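You operate a simulated robot arm through the tools that you are given. There is no shell and no other tool. Be economical: measure what you need, move in short steps, check, and stop when the job is done.

You are at the controls of a simulated robot arm. One attempt, no reset.

## Task
Put one of the tall electrodes from the top of cart 4 on top of the silver core.
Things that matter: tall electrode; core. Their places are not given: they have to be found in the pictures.

It is judged by the outcome, as a careful person would: the job done as asked, and still so three seconds after it is handed in. It fails if anything else is knocked over, pushed out of place, dropped, spilled or broken.

## Robot
A 7-joint arm with a two-finger parallel gripper, fixed in place. Base frame: the origin is at the foot of the arm, x ahead of it, y to its left, z up; the work surface is at about z = 860. Units: mm, rad, N and s.
With the tool pointing down near the work surface it reaches from about 300 to 700 mm from the base axis. Its first joint turns from -1.152 to 1.152 rad. Payload 1.57 kg.
Tool frame: the origin (TCP) lies between the finger pads and is the grasp point; the fingertips stand 30 mm ahead of it; z points along the fingers, y is the line along which they close. The gripper opens to 110 mm. The fingers are 24 mm wide and 12 mm thick; the gripper's body (48 by 112 mm) begins 78 mm behind the TCP.
Orientation is told as [roll, pitch, yaw] about the base's x, y, z axes, in that order, counted from this pose: with the fingers straight down and closing along the base's y, the tool's x points along the base's -x, its y along +y and its z along -z.

## Interface
- The arm moves only by the tool step_arm. Its argument "series" is a list of rows, each a list of 4 numbers: the shift along the tool's x, y, z in units of 150 mm (1.0 is 150 mm), then the turn about the tool's z in units of 120 degrees (1.0 is 120 degrees). In form: [[x, y, z, spin], ...]. A call has 1 to 8 rows; each row is the pose to reach, as a shift and turn from the pose commanded when the call began, along the tool's axes at that moment. "fingers" is the closure, from 0 (fully open) to 1 (shut), set as the call begins (left out, the last holds). A call with a number of a shift or a turn outside -1 to 1 is refused whole. Rows are played at 5 a second. More than 50 mm and 0.15 rad between two rows, or a gripper value outside its range, and nothing of the call is played. Where a pose cannot be reached the arm comes as near as it can. A force on the tool above 40 N (or 10 N above the force at the start of the call, whichever is more), or a blocked arm, ends the call early, and 0.2 s more pass. Each finger travels about 108 mm/s and halts on what it meets, pressing with about 41 N; the grip force reading is that of the motor and also rises with nothing between the fingers. The clock runs only during rows and for 0.2 s after the last one: add rows that repeat a pose to give the fingers time. It gives the time, the measured TCP pose, the force on the tool (base axes), the opening and the grip force at its end, in the units of the frame above (readings bear some noise), and new pictures: "views" is both (left out), scene, wrist or none.
- Cameras (640 x 400 px; columns grow to the right, rows downward): "scene" is fixed at [173.9, -414.4, 1396.3]; the picture's right is [0.67, -0.75, 0.00], its down [-0.48, -0.43, -0.76] and it looks along [0.57, 0.51, -0.65] (base axes); focal length 322 px, centre (320, 200). "wrist" rides on the gripper at [-36, 0, -80] in the tool frame; the picture's right is [0.00, -1.00, 0.00], its down [0.97, 0.00, -0.24] and it looks along [0.24, 0.00, 0.97] (tool axes); focal length 218 px, centre (320, 200).
- pixel_to_xyz(camera, pixels): for up to 12 pixels [column, row] of the newest picture of that camera ("zoom" is the newest enlarged one), the place [x, y, z] in the base frame of the surface seen there, good to about 2 mm, but the place of the scene camera against the robot may be out by one fixed shift of up to 18 mm in any direction. No time passes.
- close_up(camera, box): a new picture of the part [left, top, right, bottom] of that camera's present view, enlarged. No time passes.
- hand_in(): hands the job in; it is judged then, once.

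Go step by step. Measure first, check grasps and placings, and put right what went wrong. The budget is 60 turns and 120 pictures, counting those below and the enlarged ones. Unless the task says otherwise, let go and move clear before handing in, and close with one line.

The tools are called after "Emit:" by a JSON object that holds its "method" and its "body". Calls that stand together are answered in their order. step_arm: Moves the arm, as the interface text tells. Its arguments: {"type":"object","properties":{"series":{"type":"array","items":{"type":"array","items":{"type":"number"}}},"fingers":{"type":"number"},"views":{"type":"string","enum":["both","scene","wrist","none"]}},"required":["series"]} The other tools are called the same way: pixel_to_xyz (camera, pixels) gives the place of the surface under pixels of a picture; close_up (camera, box) takes an enlarged picture of a part of a camera's view; hand_in () hands the job in.

At the start:

```text
t: 0.0
eef_pos: [316.5, -158.0, 1207.9]
ee_rot: [0.001, 0.001, 0.001]
wrist_force: [0.5, -0.9, 0.2]
width: 110.3
grasp_force: 0.1
```

scene: 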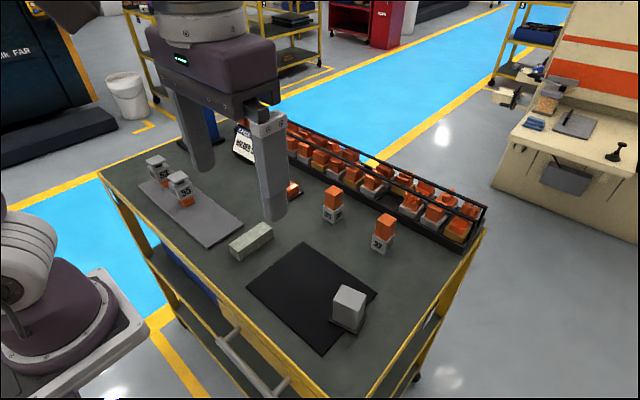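
wrist: 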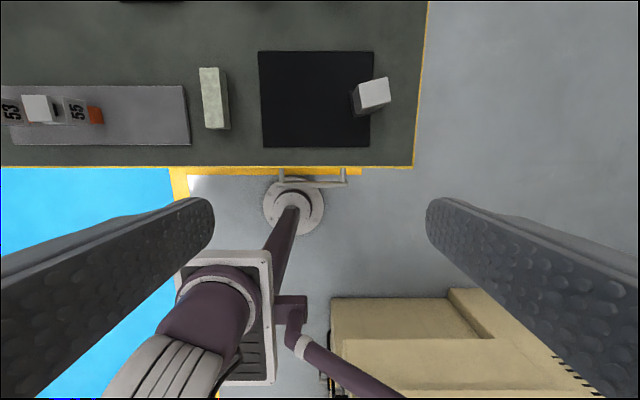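

The scene shows silver-topped items near (160,170) and (180,188), orange-topped items at (333,203) and (384,232), and a silver block at (348,305). I'll enlarge these to tell which is which.

Emit:
{"method": "close_up", "body": {"camera": "scene", "box": [120, 130, 280, 230]}}

Emit:
{"method": "close_up", "body": {"camera": "scene", "box": [280, 160, 500, 340]}}

Emit:
{"method": "close_up", "body": {"camera": "wrist", "box": [0, 30, 440, 190]}}

```text
4.00 times, centred on (200, 180) of scene
```

zoom: 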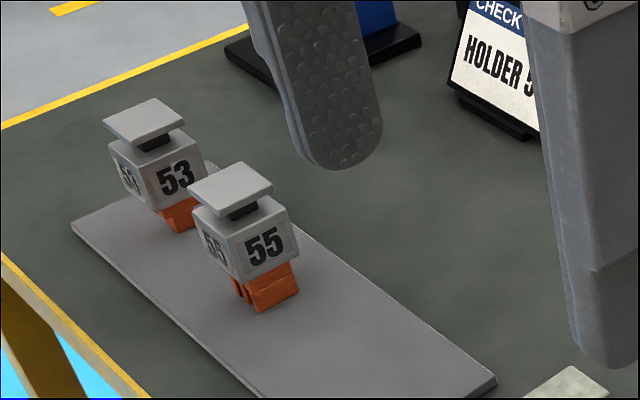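

```text
2.22 times, centred on (390, 250) of scene
```

zoom: 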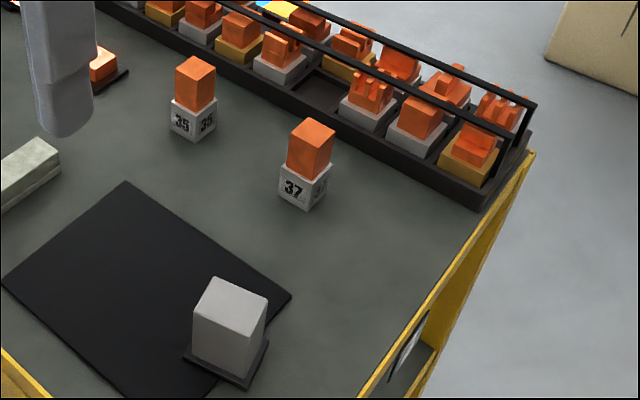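

```text
1.45 times, centred on (220, 110) of wrist
```

zoom: 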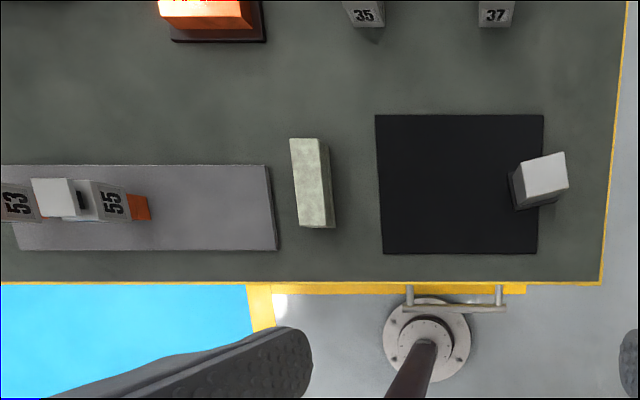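

The electrodes 35 and 37 stand upright with tall orange blocks, and the silver core stands on a small dark base at the mat's edge. I'll measure both with the scene camera and the core also with the wrist camera, to find the camera shift.

Emit:
{"method": "pixel_to_xyz", "body": {"camera": "scene", "pixels": [[352, 288], [336, 288], [349, 299], [365, 297], [332, 306], [357, 333], [386, 217], [377, 221], [375, 245], [331, 189], [328, 217], [400, 260]]}}

Emit:
{"method": "pixel_to_xyz", "body": {"camera": "wrist", "pixels": [[375, 94], [360, 85], [386, 79], [390, 102], [364, 107], [340, 70], [400, 30], [250, 39], [345, 39], [210, 72], [226, 130], [358, 112]]}}

```text
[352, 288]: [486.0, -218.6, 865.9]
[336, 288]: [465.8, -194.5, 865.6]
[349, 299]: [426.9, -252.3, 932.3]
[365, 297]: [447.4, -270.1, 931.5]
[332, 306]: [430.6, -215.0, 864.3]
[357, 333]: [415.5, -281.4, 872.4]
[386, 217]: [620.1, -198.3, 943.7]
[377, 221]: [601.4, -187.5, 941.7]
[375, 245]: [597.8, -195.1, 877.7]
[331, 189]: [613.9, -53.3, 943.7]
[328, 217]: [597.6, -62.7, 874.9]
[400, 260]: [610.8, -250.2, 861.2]
```

```text
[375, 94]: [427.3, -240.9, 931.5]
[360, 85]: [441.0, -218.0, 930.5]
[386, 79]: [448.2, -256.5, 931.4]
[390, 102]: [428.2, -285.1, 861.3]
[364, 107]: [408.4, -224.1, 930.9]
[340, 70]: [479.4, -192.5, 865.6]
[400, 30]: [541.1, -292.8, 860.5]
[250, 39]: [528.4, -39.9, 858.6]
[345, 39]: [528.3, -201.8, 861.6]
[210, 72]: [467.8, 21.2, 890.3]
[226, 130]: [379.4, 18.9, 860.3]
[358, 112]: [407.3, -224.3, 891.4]
```

The core top is centred near (428,-240) at z 931, about 36 mm square. I'll move the wrist camera over electrode 37 to measure it better.

Emit:
{"method": "step_arm", "body": {"series": [[-0.3, -0.06, 0, 0], [-0.6, -0.12, 0, 0], [-0.9, -0.18, 0, 0], [-1.0, -0.24, 0.1, 0]], "fingers": 0, "views": "none"}}

Emit:
{"method": "step_arm", "body": {"series": [[-0.3, 0, 0.1, 0], [-0.6, 0, 0.2, 0], [-0.6, 0, 0.2, 0]]}}

```text
t: 1.0
eef_pos: [466.8, -192.8, 1192.9]
ee_rot: [0.001, 0.0, 0.001]
wrist_force: [0.7, 0.2, -0.3]
width: 110.0
grasp_force: 0.1
```

```text
t: 1.8
eef_pos: [555.9, -193.8, 1162.6]
ee_rot: [0.001, 0.0, 0.0]
wrist_force: [-0.2, -0.6, 0.0]
width: 110.1
grasp_force: 0.1
```

scene: 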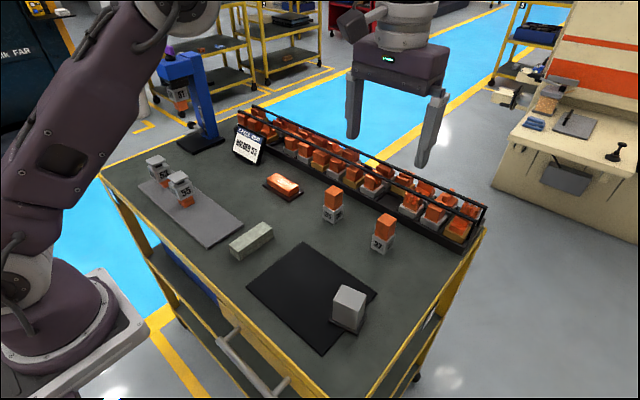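
wrist: 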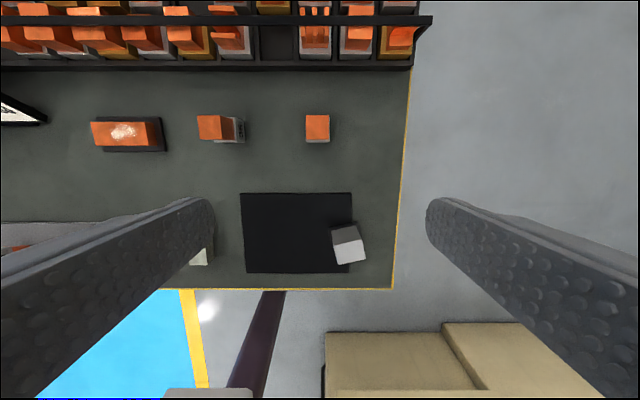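

37 is at (317,128) in the wrist view. A sign stands at (247,145) in the scene and there's a plate on the cart's side at (430,310), so I'll read those and measure 37's top.

Emit:
{"method": "close_up", "body": {"camera": "scene", "box": [150, 60, 310, 210]}}

Emit:
{"method": "close_up", "body": {"camera": "scene", "box": [380, 240, 480, 390]}}

Emit:
{"method": "close_up", "body": {"camera": "wrist", "box": [180, 0, 420, 150]}}

Emit:
{"method": "pixel_to_xyz", "body": {"camera": "wrist", "pixels": [[306, 116], [328, 116], [328, 137], [307, 138], [332, 137], [332, 120], [317, 126], [317, 16], [317, 24], [216, 127], [350, 232], [350, 250]]}}

```text
2.67 times, centred on (230, 135) of scene
```

zoom: 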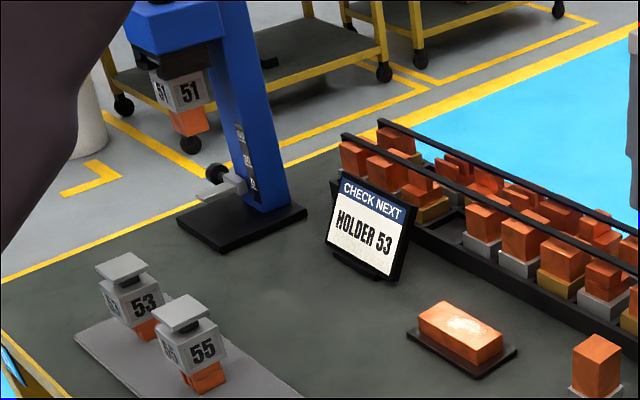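

```text
2.67 times, centred on (430, 315) of scene
```

zoom: 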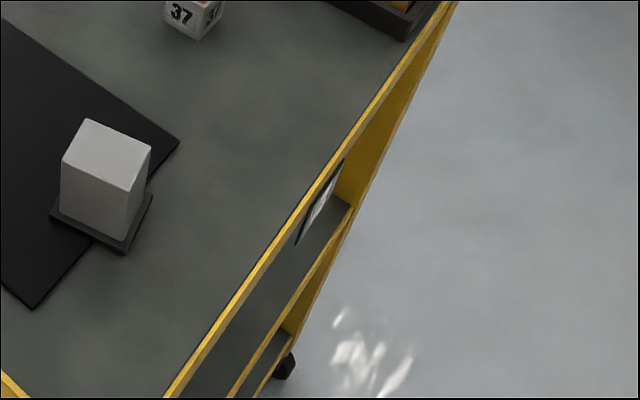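

```text
2.67 times, centred on (300, 75) of wrist
```

zoom: 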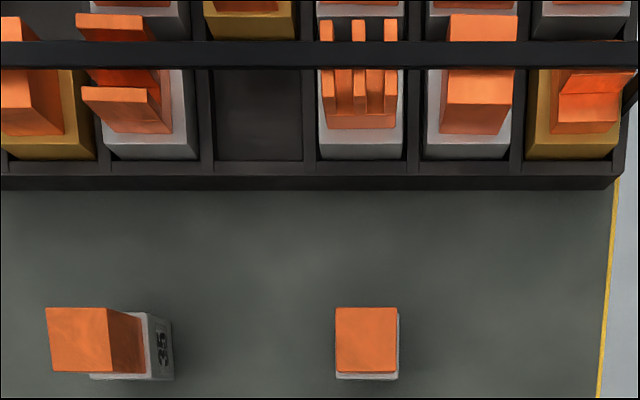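

```text
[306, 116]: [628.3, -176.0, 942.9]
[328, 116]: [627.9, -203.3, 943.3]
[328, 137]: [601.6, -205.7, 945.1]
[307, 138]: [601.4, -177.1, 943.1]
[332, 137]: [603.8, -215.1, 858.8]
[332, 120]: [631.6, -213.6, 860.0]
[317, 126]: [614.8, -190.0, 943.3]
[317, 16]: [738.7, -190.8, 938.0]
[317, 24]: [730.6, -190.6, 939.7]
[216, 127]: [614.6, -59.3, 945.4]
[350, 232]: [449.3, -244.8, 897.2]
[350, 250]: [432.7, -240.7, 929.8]
```

37's top is centred at (615,-190.5), z 943, about 28 mm wide, and this cart has the only upright tall electrodes, 35 and 37. I'll check where the holder meets the orange block, and look at the area once more in close-up.

Emit:
{"method": "close_up", "body": {"camera": "scene", "box": [352, 205, 416, 261]}}

Emit:
{"method": "pixel_to_xyz", "body": {"camera": "scene", "pixels": [[384, 237], [384, 241], [384, 244], [384, 250], [384, 231], [372, 236], [376, 234], [391, 236]]}}

```text
7.14 times, centred on (384, 233) of scene
```

zoom: 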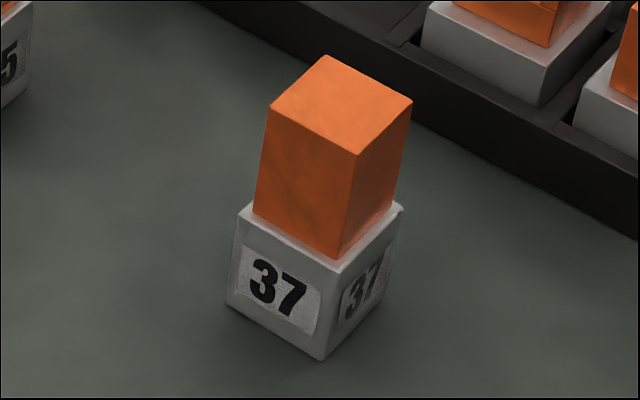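

```text
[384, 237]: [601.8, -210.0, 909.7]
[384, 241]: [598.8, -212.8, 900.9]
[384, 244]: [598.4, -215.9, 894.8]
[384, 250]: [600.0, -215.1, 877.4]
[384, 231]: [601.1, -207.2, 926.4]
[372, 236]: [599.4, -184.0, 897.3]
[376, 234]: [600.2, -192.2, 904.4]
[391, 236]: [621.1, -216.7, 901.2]
```

The holder top is at z about 895, so I'll grip the orange block with the fingertips at about 900. First I'll line up above it and come partway down.

Emit:
{"method": "step_arm", "body": {"series": [[-0.2, 0.01, 0, 0], [-0.394, 0.022, 0.1, 0], [-0.394, 0.022, 0.4, 0], [-0.394, 0.022, 0.7, 0], [-0.394, 0.022, 0.98, 0], [-0.394, 0.022, 0.98, 0]]}}

```text
t: 3.2
eef_pos: [615.2, -189.5, 1017.3]
ee_rot: [0.001, 0.0, 0.001]
wrist_force: [0.5, 0.0, 0.4]
width: 110.1
grasp_force: 0.1
out of reach, approached as far as the arm can: row 2
```

scene: 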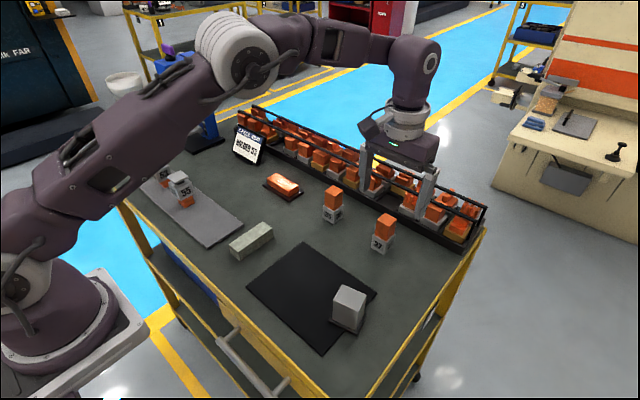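
wrist: 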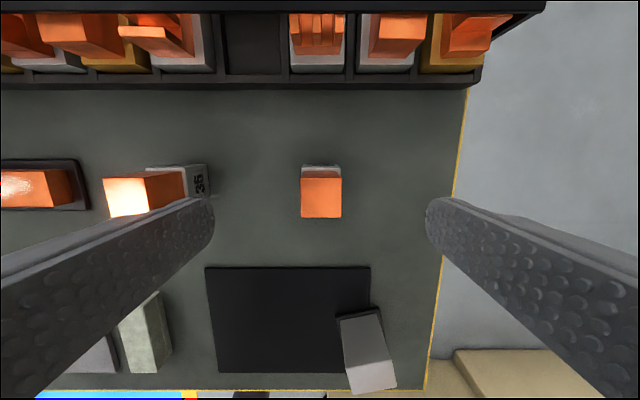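

The arm is above 37, which shows at (321,197). I'll recheck its top from close range.

Emit:
{"method": "pixel_to_xyz", "body": {"camera": "wrist", "pixels": [[303, 180], [339, 180], [339, 215], [303, 215], [321, 197], [140, 190], [110, 210]]}}

```text
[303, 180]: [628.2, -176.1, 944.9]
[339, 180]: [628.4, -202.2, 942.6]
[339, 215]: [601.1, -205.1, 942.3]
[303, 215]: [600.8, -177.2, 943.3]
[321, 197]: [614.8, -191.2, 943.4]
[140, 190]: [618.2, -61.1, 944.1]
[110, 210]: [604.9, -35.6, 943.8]
```

The top is centred at (615,-190.3), directly under the tool. I'll descend to TCP z 930 with the fingers open.

Emit:
{"method": "step_arm", "body": {"series": [[0, -0.005, 0.2, 0], [0, -0.005, 0.4, 0], [0, -0.005, 0.58, 0], [0, -0.005, 0.58, 0]], "views": "scene"}}

Emit:
{"method": "step_arm", "body": {"series": [[0, 0, 0, 0], [0, 0, 0, 0], [0, 0, 0, 0], [0, 0, 0, 0]], "fingers": 1}}

```text
t: 4.2
eef_pos: [615.3, -189.8, 929.4]
ee_rot: [0.0, 0.0, 0.001]
wrist_force: [0.3, 0.2, -0.6]
width: 110.0
grasp_force: 0.1
```

scene: 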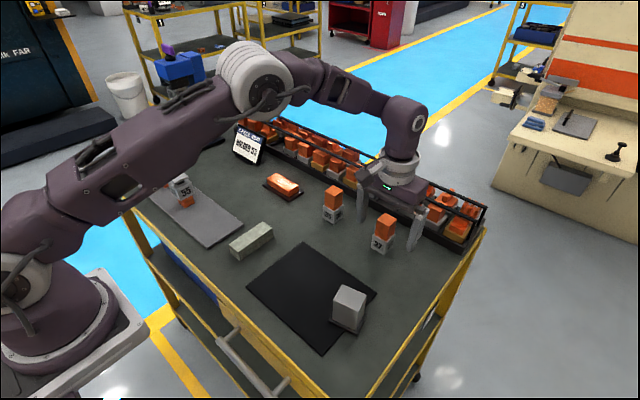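

```text
t: 5.2
eef_pos: [614.8, -191.3, 929.4]
ee_rot: [0.001, 0.0, 0.001]
wrist_force: [1.2, 1.0, -0.1]
width: 35.4
grasp_force: 41.0
```

scene: 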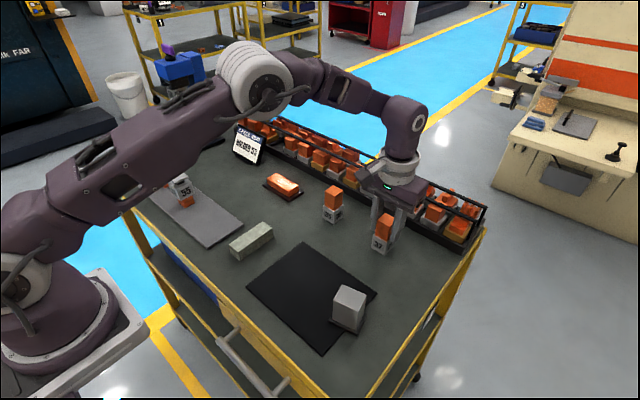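
wrist: 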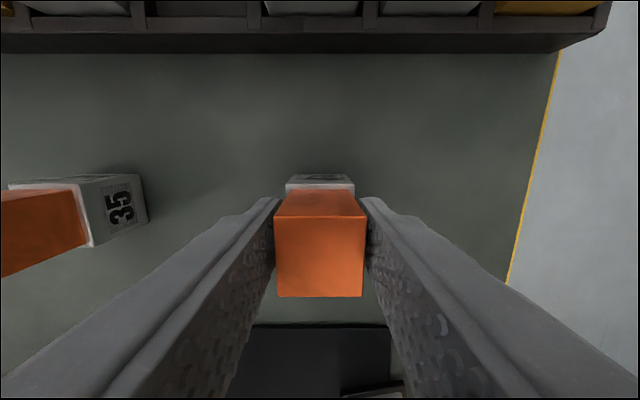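

The width reads 35.4 but the orange block measures about 28, so the tips may be gripping the holder. I'll look closer.

Emit:
{"method": "close_up", "body": {"camera": "scene", "box": [350, 180, 430, 260]}}

Emit:
{"method": "close_up", "body": {"camera": "wrist", "box": [220, 160, 420, 320]}}

```text
5.00 times, centred on (390, 220) of scene
```

zoom: 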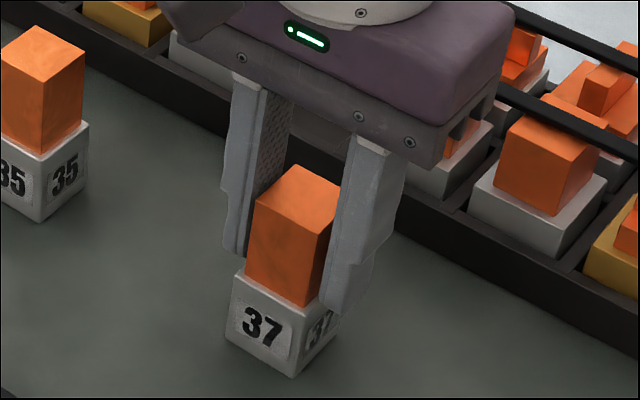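

```text
2.50 times, centred on (320, 240) of wrist
```

zoom: 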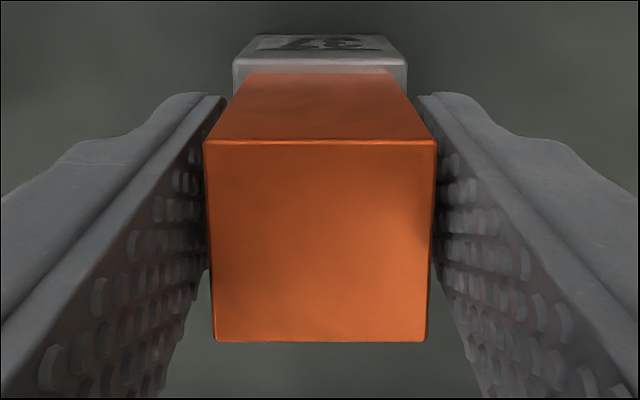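

The tips sit on the upper edge of the holder, which is a poor hold. I'll open, rise 10 mm and grip the orange block alone.

Emit:
{"method": "step_arm", "body": {"series": [[0, 0, 0, 0], [0, 0, 0, 0], [0, 0, 0, 0], [0, 0, -0.067, 0], [0, 0, -0.067, 0]], "fingers": 0.4, "views": "none"}}

Emit:
{"method": "step_arm", "body": {"series": [[0, 0, 0, 0], [0, 0, 0, 0], [0, 0, 0, 0], [0, 0, 0, 0], [0, 0, 0, 0]], "fingers": 1}}

Emit:
{"method": "close_up", "body": {"camera": "scene", "box": [350, 180, 430, 260]}}

```text
t: 6.4
eef_pos: [615.3, -190.0, 938.7]
ee_rot: [0.0, -0.001, -0.001]
wrist_force: [0.0, -0.9, -0.2]
width: 66.0
grasp_force: 0.1
```

```text
t: 7.6
eef_pos: [616.4, -191.8, 938.6]
ee_rot: [0.001, 0.001, 0.001]
wrist_force: [-0.1, 1.4, 4.1]
width: 29.8
grasp_force: 39.3
```

scene: 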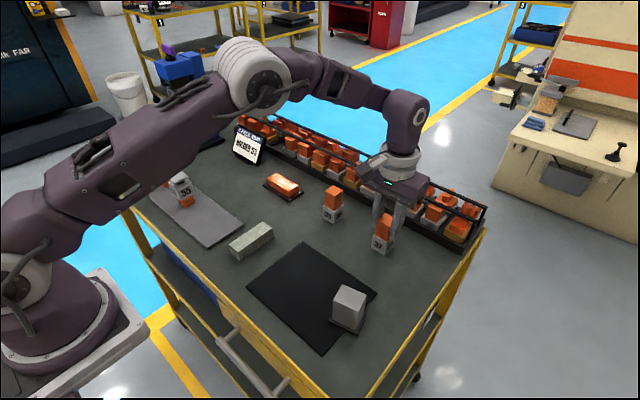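
wrist: 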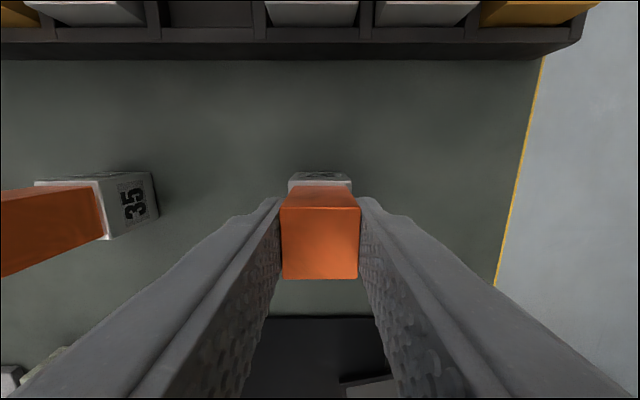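

```text
5.00 times, centred on (390, 220) of scene
```

zoom: 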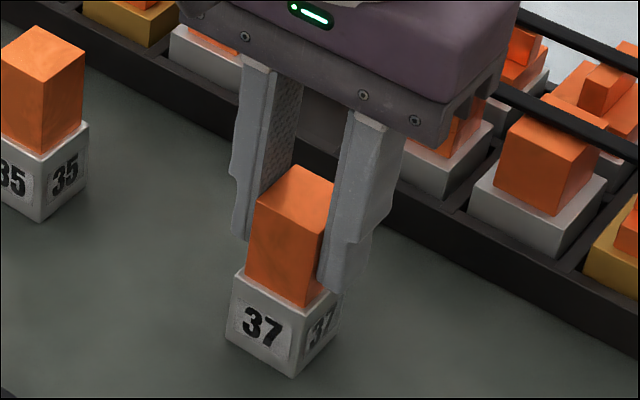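

The grip is now on the orange block with width 29.8. I'll lift about 110 mm, straight up first.

Emit:
{"method": "step_arm", "body": {"series": [[0, 0, -0.13, 0], [0, 0, -0.3, 0], [0.1, 0, -0.55, 0], [0.2, 0, -0.75, 0], [0.2, 0, -0.75, 0]]}}

```text
t: 8.8
eef_pos: [586.1, -191.3, 1052.7]
ee_rot: [0.0, 0.0, -0.001]
wrist_force: [0.7, 0.9, -3.5]
width: 29.8
grasp_force: 39.7
```

scene: 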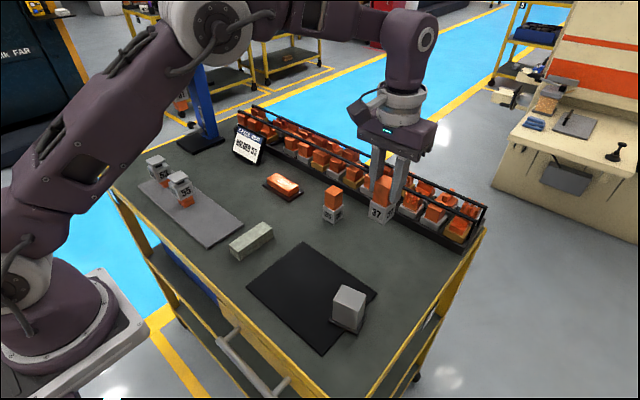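
wrist: 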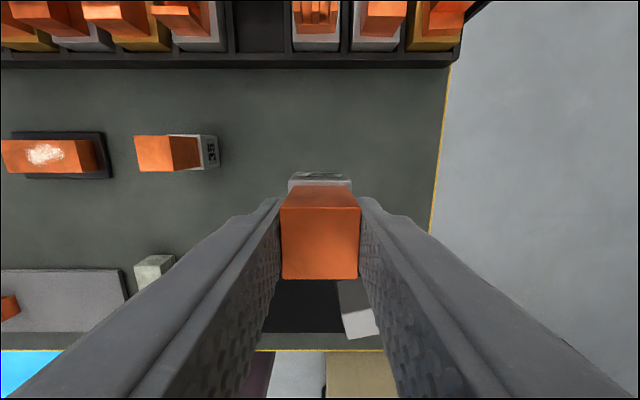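

The electrode is held and off the surface. I'll measure the core's corners precisely in the scene, using 35's top to find the camera shift.

Emit:
{"method": "close_up", "body": {"camera": "scene", "box": [320, 275, 384, 339]}}

Emit:
{"method": "pixel_to_xyz", "body": {"camera": "wrist", "pixels": [[137, 137], [168, 137], [169, 168], [138, 170]]}}

Emit:
{"method": "pixel_to_xyz", "body": {"camera": "scene", "pixels": [[334, 187], [341, 192], [333, 196], [326, 191], [333, 191]]}}

```text
6.25 times, centred on (352, 307) of scene
```

zoom: 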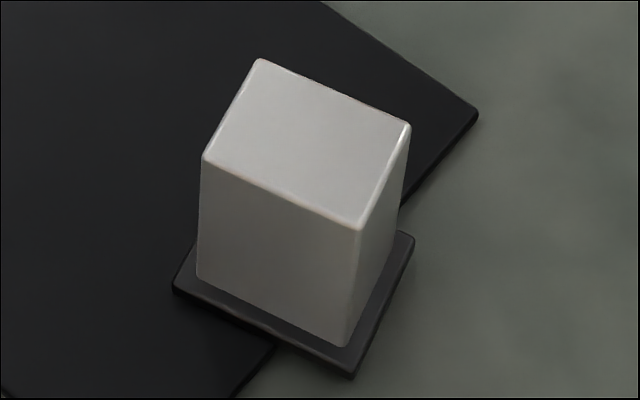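

```text
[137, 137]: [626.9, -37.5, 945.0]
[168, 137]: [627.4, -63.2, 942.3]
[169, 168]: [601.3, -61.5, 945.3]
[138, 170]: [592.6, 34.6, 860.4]
```

```text
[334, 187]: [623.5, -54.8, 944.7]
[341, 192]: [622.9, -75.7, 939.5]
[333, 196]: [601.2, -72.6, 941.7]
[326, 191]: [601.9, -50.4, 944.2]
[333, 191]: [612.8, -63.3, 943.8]
```

The scene reads about 12 mm too far in -y. Now the core's corners in the enlarged picture.

Emit:
{"method": "pixel_to_xyz", "body": {"camera": "zoom", "pixels": [[262, 67], [402, 128], [356, 219], [211, 156], [308, 142]]}}

```text
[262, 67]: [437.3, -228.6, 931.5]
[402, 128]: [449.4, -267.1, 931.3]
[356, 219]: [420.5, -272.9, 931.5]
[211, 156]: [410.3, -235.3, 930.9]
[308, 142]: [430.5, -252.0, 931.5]
```

The core is centred at about (429.5,-239.5) after correction, roughly 42 by 31 mm and turned about +15°. The wrist measurement agrees. I'll carry the electrode over it and then turn to match.

Emit:
{"method": "step_arm", "body": {"series": [[0.25, -0.08, 0, 0], [0.5, -0.16, 0, 0], [0.75, -0.24, 0, 0], [0.98, -0.32, 0, 0], [0.98, -0.32, 0, -0.06], [0.98, -0.32, 0, -0.125], [0.98, -0.32, 0, -0.125]]}}

```text
t: 10.4
eef_pos: [438.5, -238.1, 1051.5]
ee_rot: [0.0, -0.001, 0.263]
wrist_force: [0.7, 0.5, -4.6]
width: 29.7
grasp_force: 39.0
```

scene: 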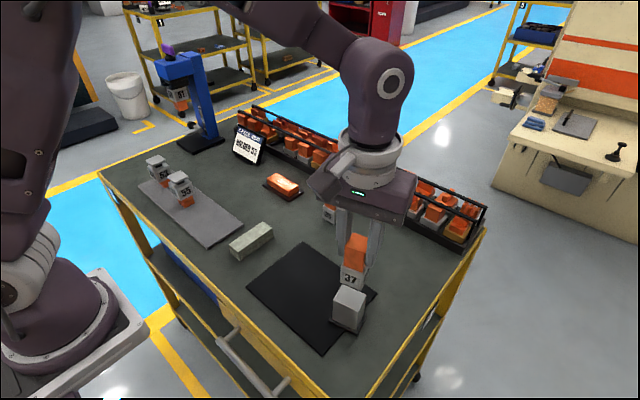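
wrist: 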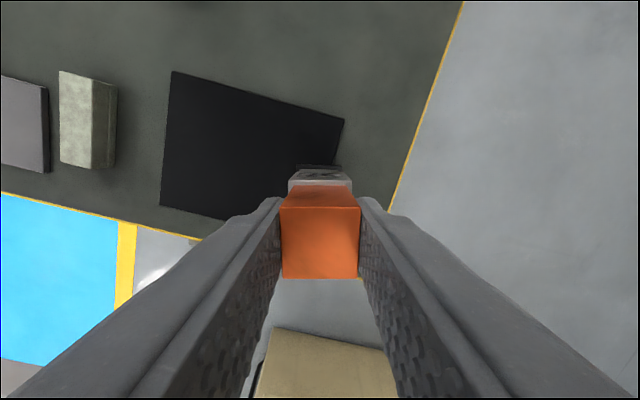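

The electrode hangs above the core. I need about 9 mm more toward the base, and then to come down to roughly 6 mm above contact.

Emit:
{"method": "step_arm", "body": {"series": [[0.06, 0.0065, 0, 0], [0.06, 0.0065, 0.12, 0], [0.06, 0.0065, 0.233, 0], [0.06, 0.0065, 0.233, 0]]}}

Emit:
{"method": "close_up", "body": {"camera": "scene", "box": [310, 230, 394, 346]}}

Emit:
{"method": "close_up", "body": {"camera": "wrist", "box": [260, 140, 380, 215]}}

```text
t: 11.4
eef_pos: [429.4, -241.8, 1015.4]
ee_rot: [0.0, 0.002, 0.262]
wrist_force: [1.1, 0.2, -4.9]
width: 30.1
grasp_force: 39.4
```

scene: 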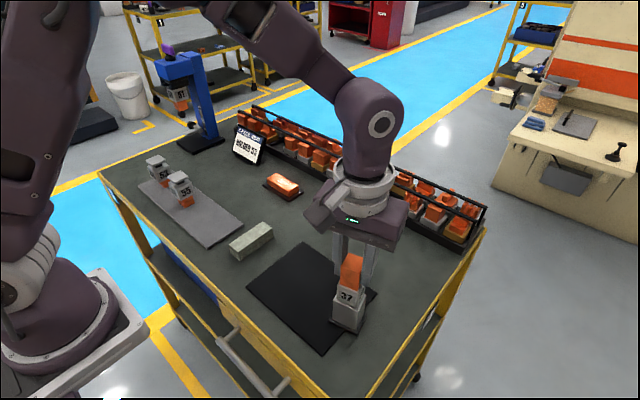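
wrist: 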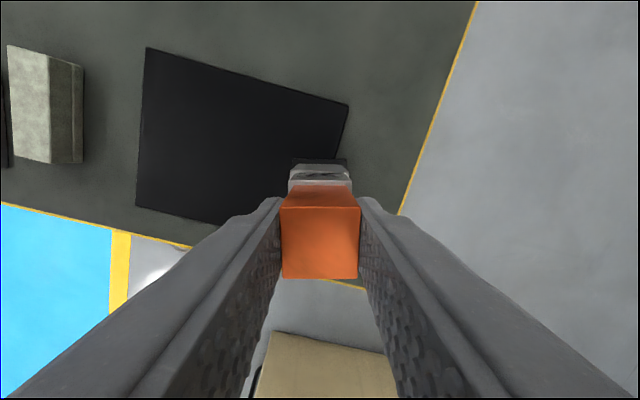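

```text
3.45 times, centred on (352, 288) of scene
```

zoom: 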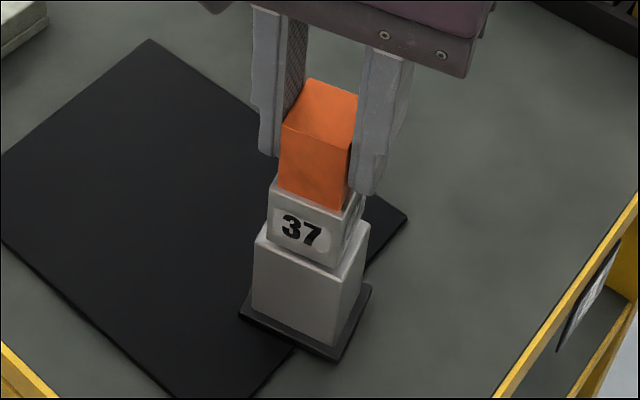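

```text
5.33 times, centred on (320, 178) of wrist
```

zoom: 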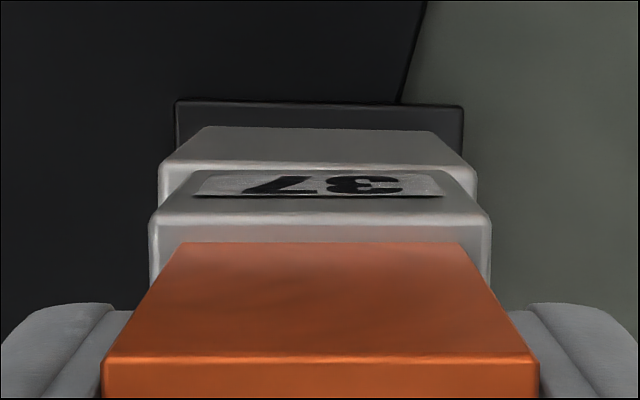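

The electrode is centred on the core and aligned with it in both views. I'll lower it gently and watch the force.

Emit:
{"method": "step_arm", "body": {"series": [[0, 0, 0.01, 0], [0, 0, 0.02, 0], [0, 0, 0.027, 0], [0, 0, 0.027, 0]], "views": "none"}}

Emit:
{"method": "step_arm", "body": {"series": [[0, 0, 0.006, 0], [0, 0, 0.006, 0]], "views": "none"}}

```text
t: 12.4
eef_pos: [428.7, -240.7, 1011.2]
ee_rot: [0.001, 0.0, 0.263]
wrist_force: [-0.4, 0.2, -4.7]
width: 29.9
grasp_force: 38.6
```

```text
t: 13.0
eef_pos: [429.7, -240.4, 1011.1]
ee_rot: [-0.002, -0.001, 0.261]
wrist_force: [-0.7, -0.9, -5.5]
width: 29.7
grasp_force: 39.4
```

No contact yet, as the force still shows only the weight at about -5 N. I'll go down another millimetre at a time.

Emit:
{"method": "step_arm", "body": {"series": [[0, 0, 0.006, 0], [0, 0, 0.006, 0]], "views": "none"}}

Emit:
{"method": "step_arm", "body": {"series": [[0, 0, 0.004, 0], [0, 0, 0.004, 0]], "views": "none"}}

```text
t: 13.6
eef_pos: [429.7, -240.7, 1011.1]
ee_rot: [0.001, 0.002, 0.262]
wrist_force: [0.3, 0.2, -5.2]
width: 29.9
grasp_force: 39.4
```

```text
t: 14.2
eef_pos: [428.7, -240.2, 1009.5]
ee_rot: [0.0, 0.0, 0.26]
wrist_force: [0.0, 1.8, 6.4]
width: 30.0
grasp_force: 39.1
```

The force rose from -5 to +6 N, so the electrode now rests on the core. I'll check the fit before letting go.

Emit:
{"method": "close_up", "body": {"camera": "scene", "box": [310, 230, 394, 346]}}

Emit:
{"method": "close_up", "body": {"camera": "wrist", "box": [260, 140, 380, 215]}}

```text
3.45 times, centred on (352, 288) of scene
```

zoom: 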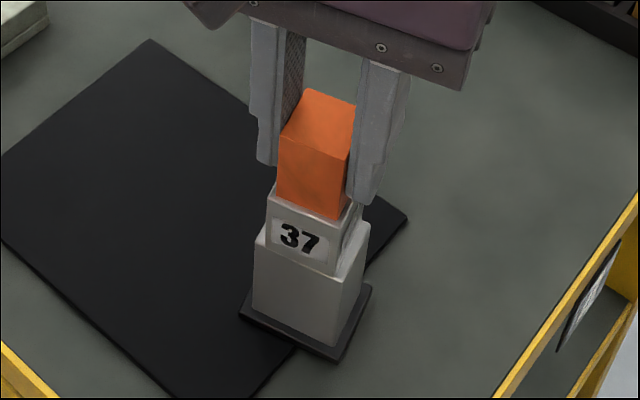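

```text
5.33 times, centred on (320, 178) of wrist
```

zoom: 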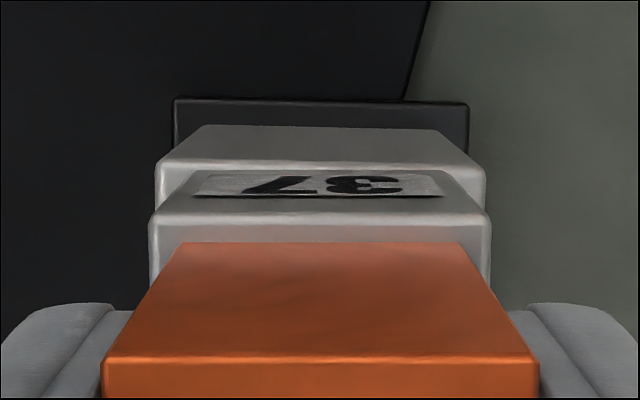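

The electrode sits flat and within the core's top. I'll open the fingers and rise straight up.

Emit:
{"method": "step_arm", "body": {"series": [[0, 0, 0, 0], [0, 0, 0, 0], [0, 0, 0, 0], [0, 0, 0, 0], [0, 0, -0.2, 0], [0, 0, -0.5, 0], [0, 0, -0.8, 0], [0, 0, -0.8, 0]], "fingers": 0.3}}

Emit:
{"method": "close_up", "body": {"camera": "scene", "box": [310, 230, 394, 346]}}

```text
t: 16.0
eef_pos: [429.8, -240.6, 1131.9]
ee_rot: [-0.001, -0.001, 0.261]
wrist_force: [-0.2, -0.6, -0.1]
width: 76.9
grasp_force: 0.0
```

scene: 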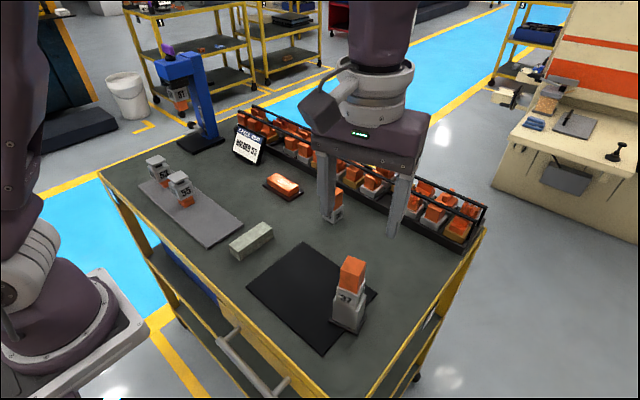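
wrist: 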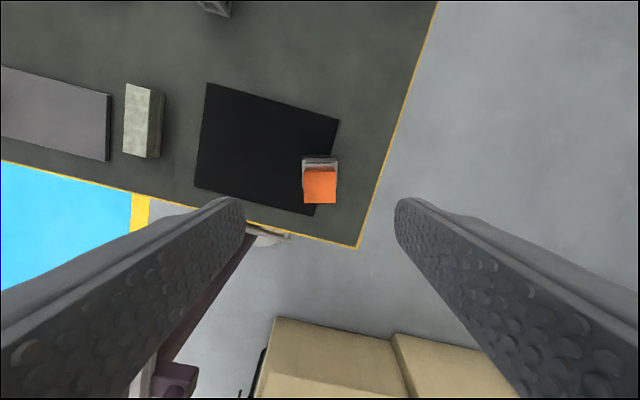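

```text
3.45 times, centred on (352, 288) of scene
```

zoom: 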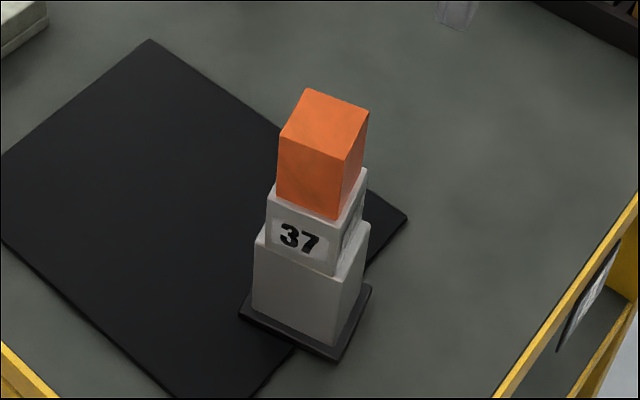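

The close-up shows electrode 37 standing upright and free on the silver core, with the gripper clear above it and nothing else out of place. I'll hand it in.

Emit:
{"method": "hand_in", "body": {}}

```text
The job is handed in.
```

I put tall electrode 37 upright on top of the silver core, let go and moved the arm clear. I couldn't find a cart number in the pictures, so I took the cart in front of the arm to be cart 4.
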